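You operate a simulated robot arm through the tools that you are given. There is no shell and no other tool. Be economical: measure what you need, move in short steps, check, and stop when the job is done.

You are at the controls of a simulated robot arm. One attempt, no reset.

## Task
Put the bag roll on the brown flat carton.

It is judged by the outcome, as a careful person would: the job done as asked, and still so three seconds after it is handed in. It fails if anything else is knocked over, pushed out of place, dropped, spilled or broken.

## Robot
A 6-joint arm with a two-finger parallel gripper, fixed in place. Base frame: the origin is at the foot of the arm, x ahead of it, y to its left, z up; the work surface is at about z = 0. Units: m, degrees, N and s.
With the tool pointing down near the work surface it reaches from about 0.12 to 0.5 m from the base axis. Its first joint turns from -72.0 to 72.0 degrees. Payload 0.65 kg.
Tool frame: the origin (TCP) lies between the finger pads and is the grasp point; the fingertips stand 0.025 m ahead of it; z points along the fingers, y is the line along which they close. Largest opening 0.076 m; finger width 0.018, thickness 0.01; the body of the gripper, 0.036 by 0.078 m, starts 0.045 m behind the TCP.
Orientation is told as [roll, pitch, yaw] about the base's x, y, z axes, in that order, counted from this pose: with the fingers straight down and closing along the base's y, the tool's x points along the base's -x, its y along +y and its z along -z.

## Interface
- The arm moves only by the tool step_arm. Its arguments are lists of equal length, an entry for each row: "grip": the gripper command, from -1 (shut) to 1 (fully open), values between in proportion; "xyz": the shift along the tool's x, y, z in units of 50 mm (1.0 is 50 mm), a list of three; "angular": the turn, a rotation vector about the tool's x, y, z in units of 4 degrees (1.0 is 4 degrees), a list of three. In form: {"grip": [grip, ...], "xyz": [[dx, dy, dz], ...], "angular": [[wx, wy, wz], ...]}. A call has 1 to 12 rows; each row shifts and turns the commanded pose from where the row before left it, along the tool's axes as they then stand. A call with a number of a shift or a turn outside -1 to 1 is refused whole. A row lasts 0.2 s, in which the tool goes at most 0.05 m and 8.6 degrees; a call with a longer step from one row to the next is refused whole, and so is a gripper value outside its range. Where a pose cannot be reached the arm comes as near as it can. A force on the tool above 40 N (or 10 N above the force at the start of the call, whichever is more), or a blocked arm, ends the call early, and 0.2 s more pass. Each finger travels about 0.108 m/s and halts on what it meets, pressing with about 38 N; the grip force reading is that of the motor and also rises with nothing between the fingers. The clock runs only during rows and for 0.2 s after the last one: add rows that do not move to give the fingers time. The reply holds the time, the measured pose of the TCP, the force on the tool along the base axes, the opening and the grip force, in the units named above and with some noise, and new pictures: "views" is both (left out), scene, wrist or none.
- Cameras (640 x 400 px; columns grow to the right, rows downward): "scene" is fixed at [0.0487, 0.2606, 0.4211]; the picture's right is [-0.86, -0.51, 0.00], its down [-0.21, 0.35, -0.91] and it looks along [0.47, -0.78, -0.41] (base axes); focal length 328 px, centre (320, 200). "wrist" rides on the gripper at [0.058, 0.011, -0.081] in the tool frame; the picture's right is [-0.18, 0.98, 0.00], its down [-0.75, -0.14, -0.64] and it looks along [-0.63, -0.12, 0.77] (tool axes); focal length 243 px, centre (320, 200). There is no depth. A picture from a camera that has moved, and an enlarged one, comes with that camera's place and axes in the base frame and with its lens.
- inspect(camera, box): a new picture of the part [left, top, right, bottom] of that camera's present view, enlarged. The clock stands still meanwhile.
- hand_in(): hands the job in; it is judged then, once.

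Work in short steps. Places have to be worked out from the pictures, the camera data and where the tool is seen: move nearer, look again, correct. Check each grasp and each placing, and mend what went wrong. You have 90 turns and 170 pictures in all, those below and enlarged ones among them. Open the gripper and draw the arm clear of the work before you hand the job in, unless the task says otherwise; then end with one line.

The tools are called after "Emit:" by a JSON object that holds its "name" and its "arguments". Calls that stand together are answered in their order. step_arm: Moves the arm, as the interface text tells. Its arguments: {"type":"object","properties":{"grip":{"type":"array","items":{"type":"number"}},"xyz":{"type":"array","items":{"type":"array","items":{"type":"number"}}},"angular":{"type":"array","items":{"type":"array","items":{"type":"number"}}},"views":{"type":"string","enum":["both","scene","wrist","none"]}},"required":["grip","xyz","angular"]} The other tools are called the same way: inspect (camera, box) takes an enlarged picture of a part of a camera's view; hand_in () hands the job in.

At the start:

```text
t: 0.0
ee_pos: [0.2036, -0.1063, 0.261]
tcp_rot: [0.0, -0.1, 0.1]
force: [1.1, 0.6, -0.5]
finger_gap: 0.076
gripper_force: 0.1
```

scene: 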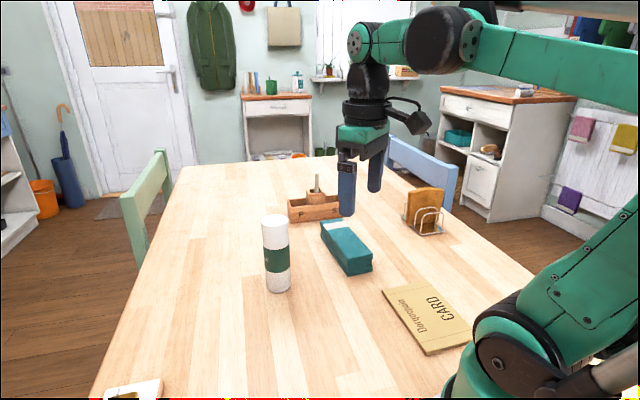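
wrist: 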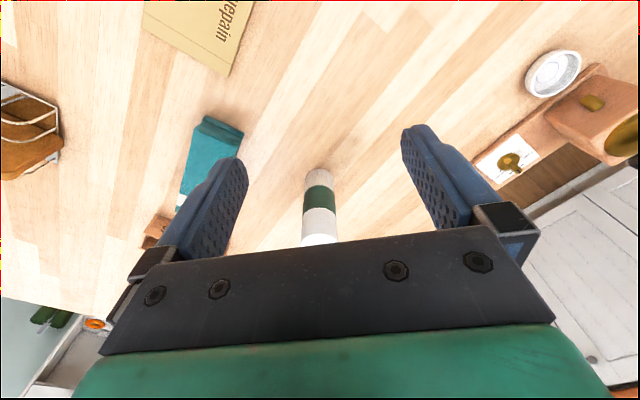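

The scene shows a white cylinder with a green band, a teal box and a flat brown card. I'll enlarge these to identify the bag roll and the carton.

Emit:
{"name": "inspect", "arguments": {"camera": "scene", "box": [220, 180, 380, 300]}}

Emit:
{"name": "inspect", "arguments": {"camera": "scene", "box": [360, 260, 500, 370]}}

Emit:
{"name": "inspect", "arguments": {"camera": "wrist", "box": [120, 0, 380, 250]}}

```text
3.33 times, centred on (300, 240) of scene
camera zoom: at [0.0487, 0.2606, 0.4211], right [-0.86, -0.51, 0.0], down [-0.21, 0.35, -0.91], along [0.47, -0.78, -0.41], focal length 1093 px, centre (387, 67)
```

zoom: 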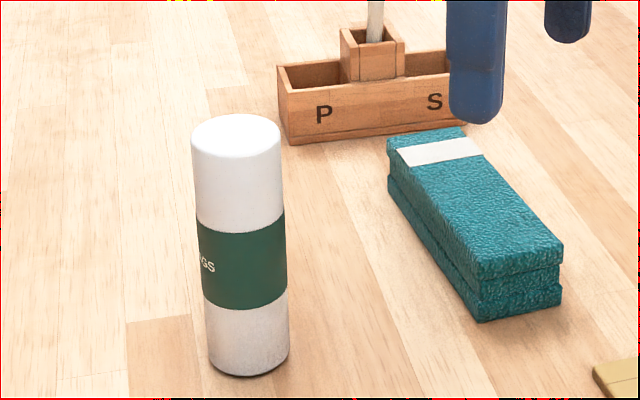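

```text
3.64 times, centred on (430, 315) of scene
camera zoom: at [0.0487, 0.2606, 0.4211], right [-0.86, -0.51, 0.0], down [-0.21, 0.35, -0.91], along [0.47, -0.78, -0.41], focal length 1193 px, centre (-80, -218)
```

zoom: 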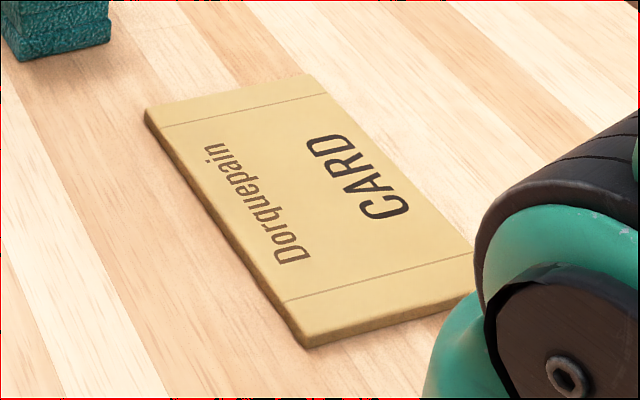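

```text
1.60 times, centred on (250, 125) of wrist
camera zoom: at [0.1439, -0.0964, 0.3412], right [0.18, 0.98, 0.0], down [0.75, -0.14, 0.64], along [0.63, -0.12, -0.77], focal length 388 px, centre (432, 320)
```

zoom: 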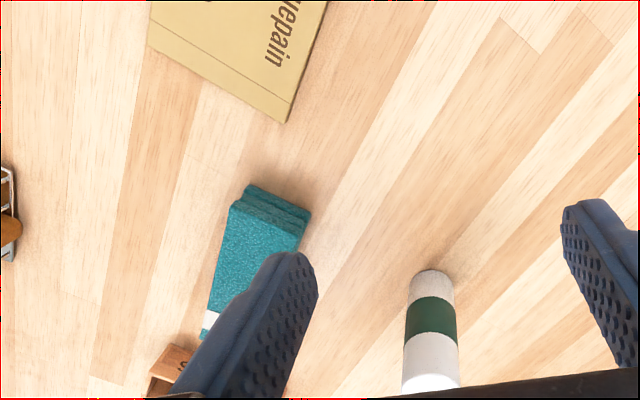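

The white and green roll reads "BAGS". It stands at about (0.389, -0.145), roughly 0.05 across and 0.144 high. The carton's centre is about (0.116, -0.212). I'll move above the roll at the present height.

Emit:
{"name": "step_arm", "arguments": {"grip": [1, 1, 1, 1, 1, 1], "xyz": [[-0.74, -0.155, 0], [-0.74, -0.155, 0], [-0.74, -0.155, 0], [-0.74, -0.155, 0], [-0.74, -0.155, 0], [0, 0, 0]], "angular": [[0, 0, 0], [0, 0, 0], [0, 0, 0], [0, 0, 0], [0, 0, 0], [0, 0, 0]]}}

```text
t: 1.4
ee_pos: [0.3865, -0.1464, 0.2619]
tcp_rot: [0.0, -0.1, 0.0]
force: [-0.3, 0.0, 0.6]
finger_gap: 0.0758
gripper_force: 0.0
camera wrist: at [0.3269, -0.1358, 0.3414], right [0.18, 0.98, 0.0], down [0.75, -0.14, 0.64], along [0.63, -0.12, -0.77], focal length 243 px, centre (320, 200)
```

scene: 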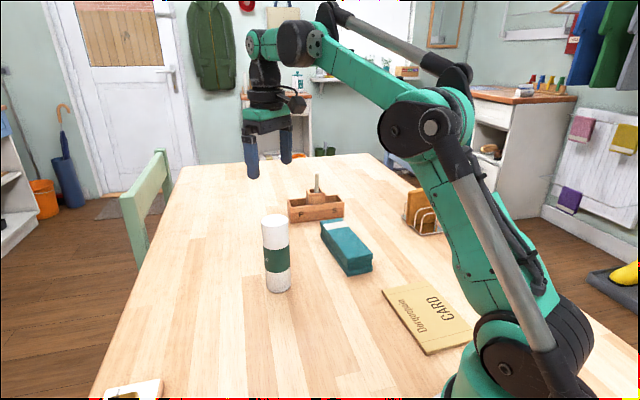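
wrist: 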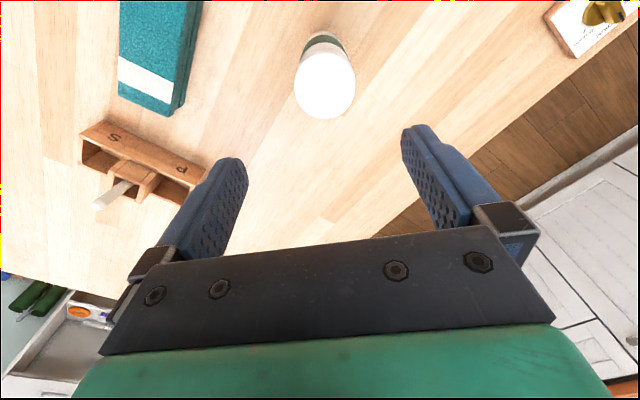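

The wrist view puts the roll's top at about (0.38, -0.142). I'll lower to just above the top and check again.

Emit:
{"name": "step_arm", "arguments": {"grip": [1, 1, 1], "xyz": [[0.03, 0.03, 0.7], [0.03, 0.03, 0.7], [0, 0, 0]], "angular": [[0, 0, 0], [0, 0, 0], [0, 0, 0]]}}

```text
t: 2.2
ee_pos: [0.3849, -0.1448, 0.1908]
tcp_rot: [0.0, -0.1, 0.0]
force: [0.0, -0.5, 0.0]
finger_gap: 0.0762
gripper_force: 0.2
camera wrist: at [0.3256, -0.1339, 0.2699], right [0.18, 0.98, 0.0], down [0.75, -0.14, 0.64], along [0.63, -0.12, -0.77], focal length 243 px, centre (320, 200)
```

scene: 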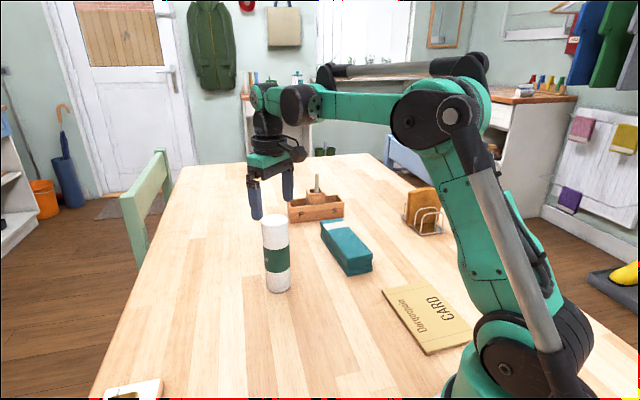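
wrist: 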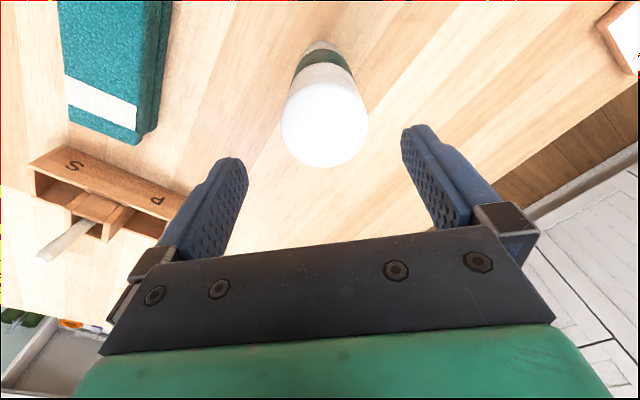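

The top's centre now reads about (0.378, -0.141). I'll make a small correction and descend to TCP z≈0.115.

Emit:
{"name": "step_arm", "arguments": {"grip": [1, 1, 1, 1, 1], "xyz": [[0.1, 0.06, 0], [0, 0, 0.5], [0, 0, 0.5], [0, 0, 0.5], [0, 0, 0]], "angular": [[0, 0, 0], [0, 0, 0], [0, 0, 0], [0, 0, 0], [0, 0, 0]]}}

```text
t: 3.4
ee_pos: [0.3807, -0.1392, 0.1194]
tcp_rot: [0.0, -0.1, -0.1]
force: [0.5, -0.5, 0.7]
finger_gap: 0.0754
gripper_force: 0.0
camera wrist: at [0.3223, -0.1292, 0.1979], right [0.18, 0.98, 0.0], down [0.75, -0.14, 0.64], along [0.63, -0.12, -0.77], focal length 243 px, centre (320, 200)
```

scene: 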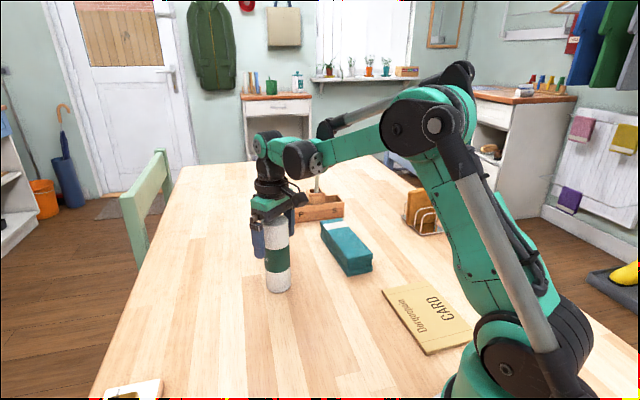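
wrist: 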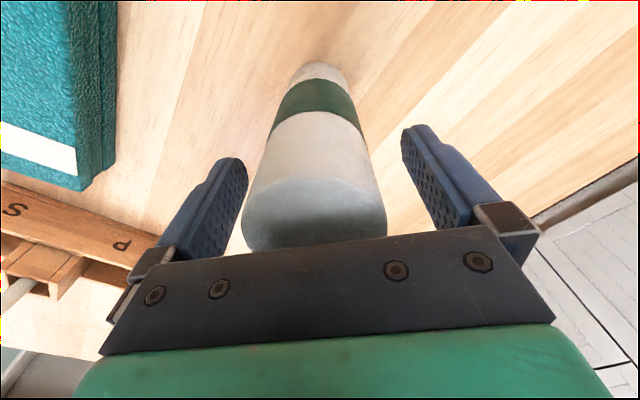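

The roll sits between the fingers, centred in y. I'll close the gripper and check the grip.

Emit:
{"name": "step_arm", "arguments": {"grip": [0.6, 0.3, -0.1, -0.5, -1, -1], "xyz": [[0, 0, 0], [0, 0, 0], [0, 0, 0], [0, 0, 0], [0, 0, 0], [0, 0, 0]], "angular": [[0, 0, 0], [0, 0, 0], [0, 0, 0], [0, 0, 0], [0, 0, 0], [0, 0, 0]]}}

```text
t: 4.8
ee_pos: [0.3818, -0.1388, 0.1173]
tcp_rot: [0.0, -0.1, 0.0]
force: [-0.1, -0.9, -0.3]
finger_gap: 0.0462
gripper_force: 37.8
camera wrist: at [0.3223, -0.1292, 0.1982], right [0.18, 0.98, 0.0], down [0.75, -0.14, 0.64], along [0.63, -0.12, -0.77], focal length 243 px, centre (320, 200)
```

scene: 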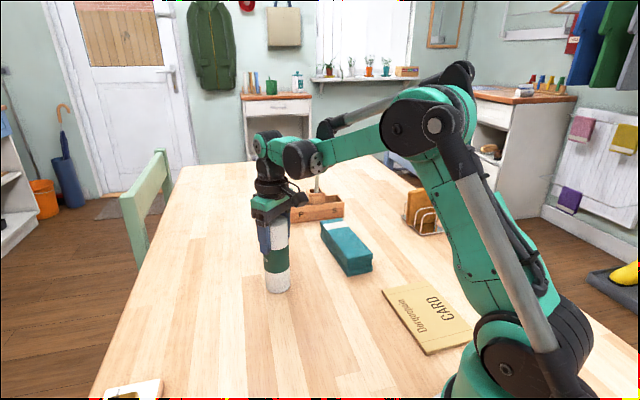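
wrist: 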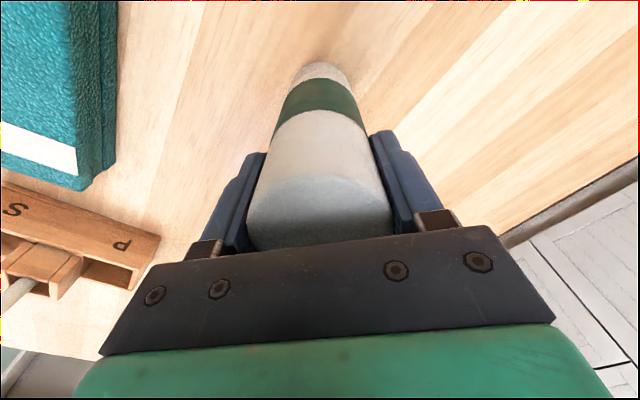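

The gap is 0.046 at 38 N, so the roll is held. I'll lift it about 0.09.

Emit:
{"name": "step_arm", "arguments": {"grip": [-1, -1, -1, -1, -1], "xyz": [[0, 0, -0.3], [0, 0, -0.5], [0, 0, -0.5], [0, 0, -0.5], [0, 0, 0]], "angular": [[0, 0, 0], [0, 0, 0], [0, 0, 0], [0, 0, 0], [0, 0, 0]]}}

```text
t: 6.0
ee_pos: [0.382, -0.1389, 0.207]
tcp_rot: [0.1, -0.1, 0.0]
force: [-0.3, -1.0, -1.9]
finger_gap: 0.0461
gripper_force: 37.8
camera wrist: at [0.3224, -0.129, 0.2864], right [0.18, 0.98, 0.0], down [0.75, -0.14, 0.64], along [0.63, -0.12, -0.77], focal length 243 px, centre (320, 200)
```

scene: 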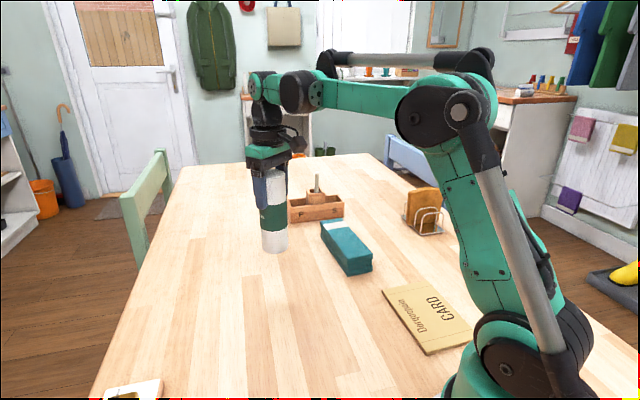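
wrist: 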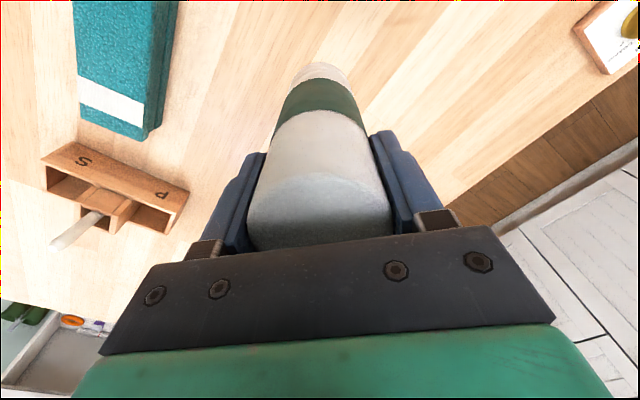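

The roll is lifted and hangs straight, with its bottom at about z 0.09. I'll carry it part of the way toward the carton.

Emit:
{"name": "step_arm", "arguments": {"grip": [-1, -1, -1, -1, -1, -1, -1], "xyz": [[0.4, -0.1, 0], [0.6, -0.16, 0], [0.6, -0.16, 0], [0.6, -0.16, 0], [0.6, -0.16, 0], [0.6, -0.16, 0], [0, 0, 0]], "angular": [[0, 0, 0], [0, 0, 0], [0, 0, 0], [0, 0, 0], [0, 0, 0], [0, 0, 0], [0, 0, 0]]}}

```text
t: 7.6
ee_pos: [0.2116, -0.1846, 0.2088]
tcp_rot: [0.0, 0.0, -0.1]
force: [0.4, -0.6, -0.3]
finger_gap: 0.0464
gripper_force: 37.6
camera wrist: at [0.1515, -0.175, 0.2867], right [0.18, 0.98, 0.0], down [0.75, -0.14, 0.64], along [0.63, -0.12, -0.77], focal length 243 px, centre (320, 200)
```

scene: 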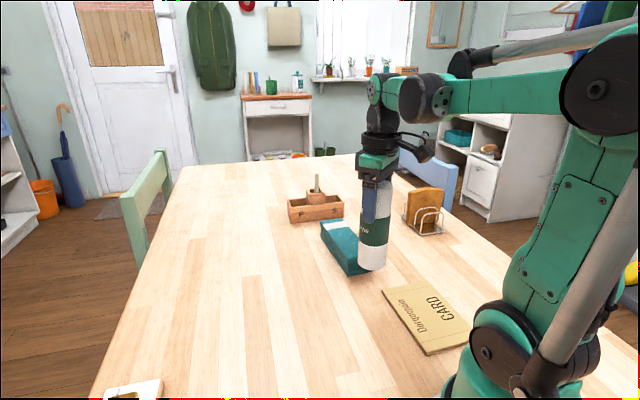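
wrist: 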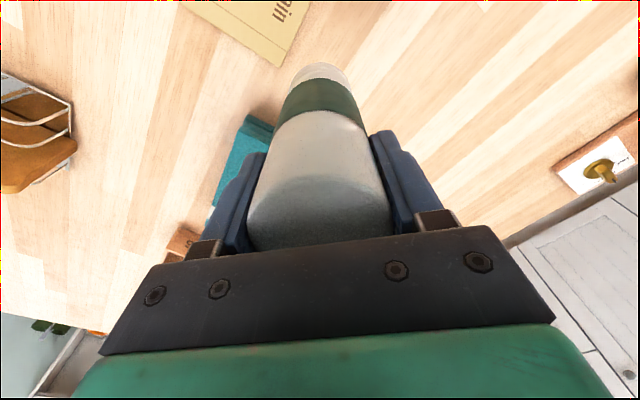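

The wrist view puts the carton's far corner at about (0.198, -0.226), which matches the scene estimate. I'll move over the carton's centre at (0.12, -0.212).

Emit:
{"name": "step_arm", "arguments": {"grip": [-1, -1, -1, -1], "xyz": [[0.6, -0.18, 0], [0.6, -0.18, 0], [0.6, -0.18, 0], [0, 0, 0]], "angular": [[0, 0, 0], [0, 0, 0], [0, 0, 0], [0, 0, 0]]}}

```text
t: 8.6
ee_pos: [0.1206, -0.2112, 0.2067]
tcp_rot: [0.0, 0.0, 0.0]
force: [0.2, 0.4, -2.0]
finger_gap: 0.0463
gripper_force: 37.6
camera wrist: at [0.0604, -0.2009, 0.2853], right [0.18, 0.98, 0.0], down [0.75, -0.14, 0.64], along [0.63, -0.12, -0.77], focal length 243 px, centre (320, 200)
```

scene: 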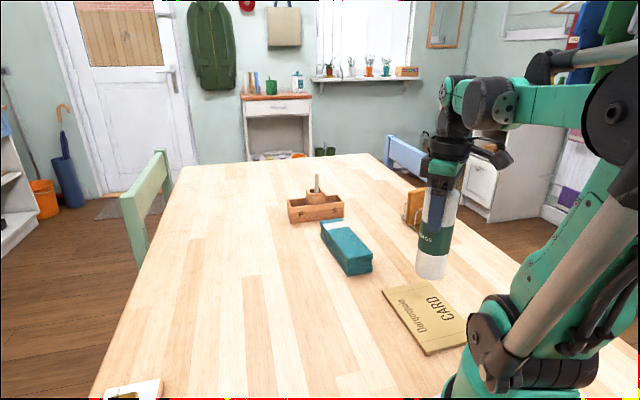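
wrist: 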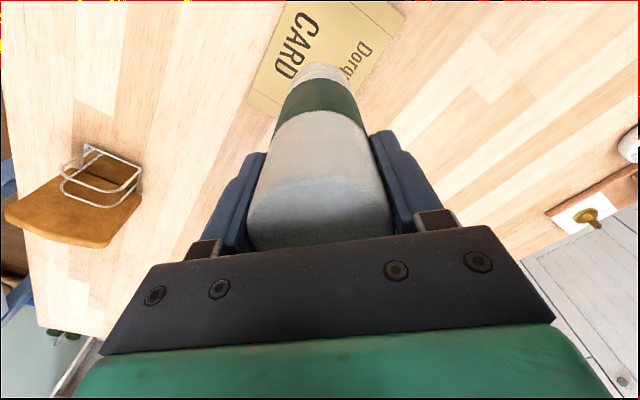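

The bottom is about 0.09 above the table and the tool is centred over the carton. I'll lower 0.06 and check.

Emit:
{"name": "step_arm", "arguments": {"grip": [-1, -1, -1, -1], "xyz": [[0, 0, 0.4], [0, 0, 0.4], [0, 0, 0.4], [0, 0, 0]], "angular": [[0, 0, 0], [0, 0, 0], [0, 0, 0], [0, 0, 0]]}}

Emit:
{"name": "inspect", "arguments": {"camera": "scene", "box": [360, 250, 500, 370]}}

```text
t: 9.6
ee_pos: [0.1196, -0.2128, 0.148]
tcp_rot: [0.0, -0.1, 0.0]
force: [0.6, -0.1, -1.3]
finger_gap: 0.0466
gripper_force: 38.6
camera wrist: at [0.0601, -0.2019, 0.227], right [0.18, 0.98, 0.0], down [0.75, -0.14, 0.64], along [0.63, -0.12, -0.77], focal length 243 px, centre (320, 200)
```

scene: 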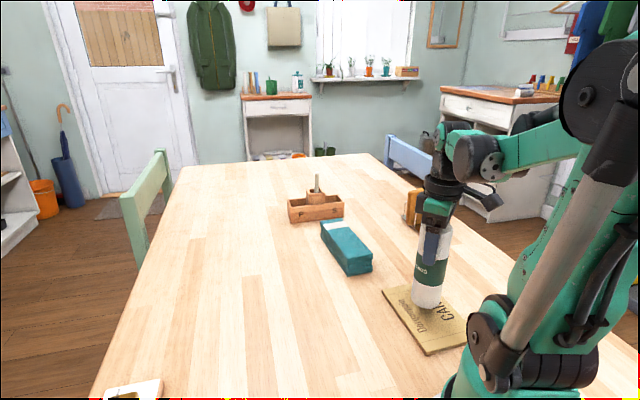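
wrist: 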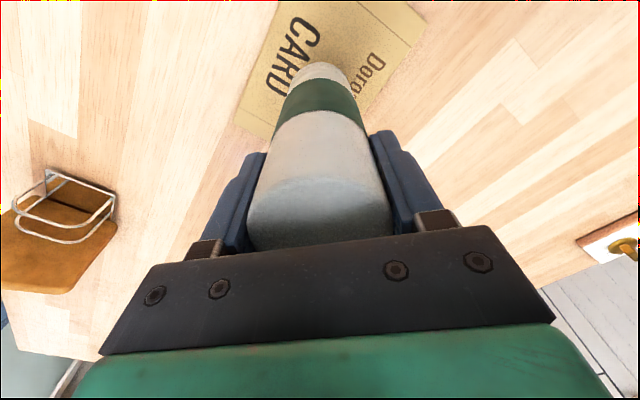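

```text
3.33 times, centred on (430, 310) of scene
camera zoom: at [0.0487, 0.2606, 0.4211], right [-0.86, -0.51, 0.0], down [-0.21, 0.35, -0.91], along [0.47, -0.78, -0.41], focal length 1093 px, centre (-47, -167)
```

zoom: 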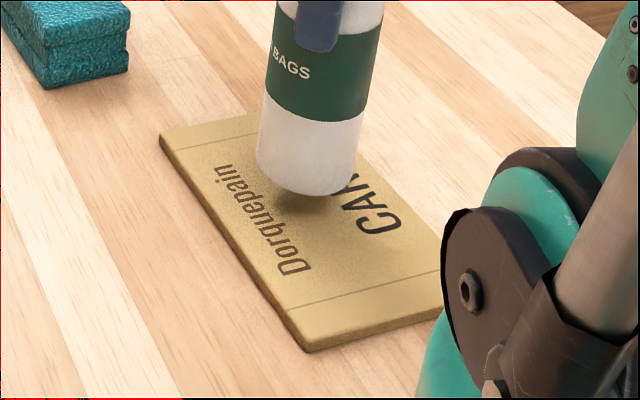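

The roll is above the middle of the carton with about 0.02 to go. I'll lower it in fine steps and watch the force.

Emit:
{"name": "step_arm", "arguments": {"grip": [-1, -1, -1, -1, -1], "xyz": [[0, 0, 0.15], [0, 0, 0.15], [0, 0, 0.06], [0, 0, 0.04], [0, 0, 0]], "angular": [[0, 0, 0], [0, 0, 0], [0, 0, 0], [0, 0, 0], [0, 0, 0]], "views": "none"}}

Emit:
{"name": "inspect", "arguments": {"camera": "scene", "box": [360, 250, 500, 370]}}

```text
t: 10.8
ee_pos: [0.1206, -0.2122, 0.1272]
tcp_rot: [0.0, -0.1, 0.0]
force: [-1.2, 1.3, 27.5]
finger_gap: 0.0463
gripper_force: 38.0
```

```text
3.33 times, centred on (430, 310) of scene
camera zoom: at [0.0487, 0.2606, 0.4211], right [-0.86, -0.51, 0.0], down [-0.21, 0.35, -0.91], along [0.47, -0.78, -0.41], focal length 1093 px, centre (-47, -167)
```

zoom: 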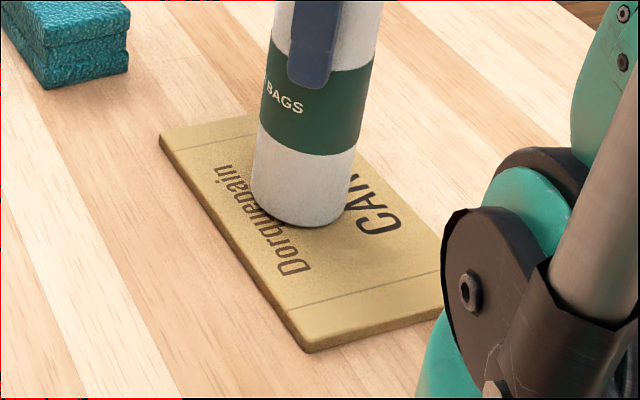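

Contact is made, with 27 N on the tool. I'll ease up about 1 mm to take off the pressure and then open slowly.

Emit:
{"name": "step_arm", "arguments": {"grip": [-1, -1, -0.2, 0.0, 0.15, 0.3, 0.4, 0.7, 1, 1], "xyz": [[0, 0, -0.025], [0, 0, 0], [0, 0, 0], [0, 0, 0], [0, 0, 0], [0, 0, 0], [0, 0, 0], [0, 0, 0], [0, 0, 0], [0, 0, 0]], "angular": [[0, 0, 0], [0, 0, 0], [0, 0, 0], [0, 0, 0], [0, 0, 0], [0, 0, 0], [0, 0, 0], [0, 0, 0], [0, 0, 0], [0, 0, 0]]}}

```text
t: 13.0
ee_pos: [0.1191, -0.212, 0.1282]
tcp_rot: [0.1, 0.0, -0.1]
force: [0.1, -0.4, 0.0]
finger_gap: 0.0759
gripper_force: 0.0
camera wrist: at [0.0603, -0.2021, 0.2078], right [0.18, 0.98, 0.0], down [0.75, -0.14, 0.64], along [0.63, -0.12, -0.77], focal length 243 px, centre (320, 200)
```

scene: 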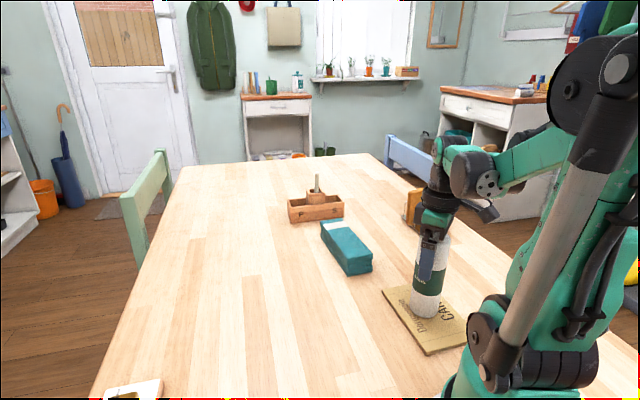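
wrist: 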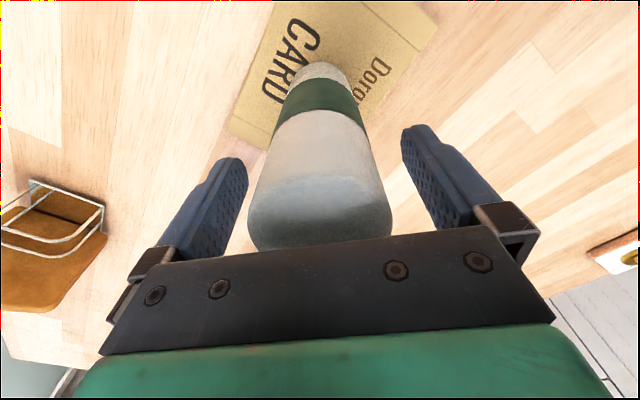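

The roll stands free between the open fingers. I'll go straight up, then forward and clear.

Emit:
{"name": "step_arm", "arguments": {"grip": [1, 1, 1, 1, 1, 1, 1, 1, 1, 1], "xyz": [[0, 0, -0.3], [0, 0, -0.5], [0, 0, -0.5], [0, 0, -0.6], [0, 0, -0.6], [-0.5, 0.3, 0], [-0.6, 0.4, 0], [-0.6, 0.4, 0], [-0.6, 0.4, 0], [0, 0, 0]], "angular": [[0, 0, 0], [0, 0, 0], [0, 0, 0], [0, 0, 0], [0, 0, 0], [0, 0, 0], [0, 0, 0], [0, 0, 0], [0, 0, 0], [0, 0, 0]]}}

Emit:
{"name": "inspect", "arguments": {"camera": "scene", "box": [360, 230, 500, 370]}}

```text
t: 15.2
ee_pos: [0.2334, -0.1371, 0.2528]
tcp_rot: [-0.1, -0.1, -0.1]
force: [-0.7, 0.1, -0.4]
finger_gap: 0.076
gripper_force: 0.0
camera wrist: at [0.1741, -0.1272, 0.3316], right [0.18, 0.98, 0.0], down [0.75, -0.14, 0.64], along [0.63, -0.12, -0.77], focal length 243 px, centre (320, 200)
```

scene: 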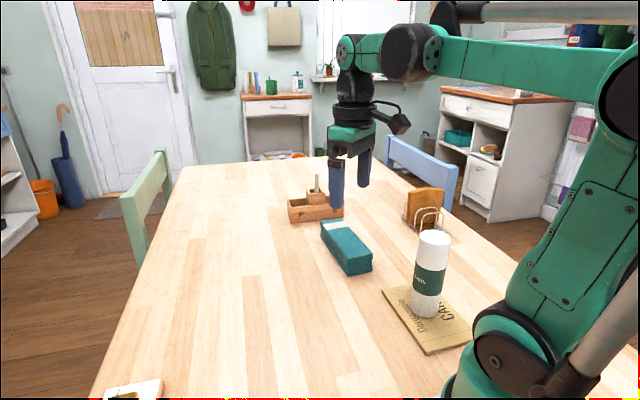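
wrist: 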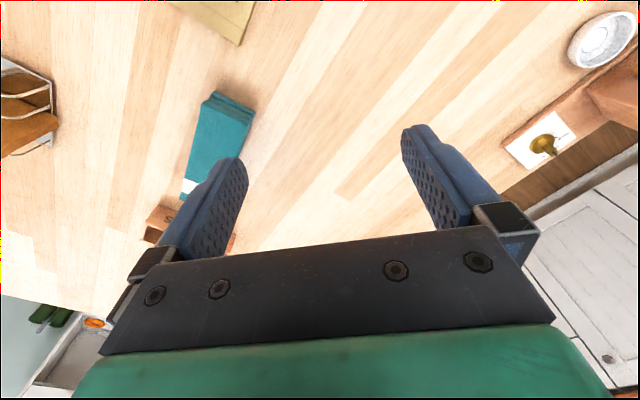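

```text
2.86 times, centred on (430, 300) of scene
camera zoom: at [0.0487, 0.2606, 0.4211], right [-0.86, -0.51, 0.0], down [-0.21, 0.35, -0.91], along [0.47, -0.78, -0.41], focal length 937 px, centre (6, -86)
```

zoom: 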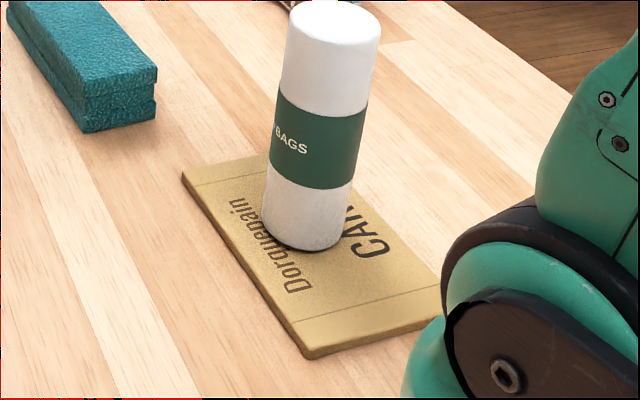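

The roll stands upright on the carton, the arm is clear and nothing else has moved. I'm handing in.

Emit:
{"name": "hand_in", "arguments": {}}

```text
The job is handed in.
```

The bag roll is standing upright on the brown flat carton, the gripper is open and the arm is clear. Nothing else looked disturbed in the last pictures.
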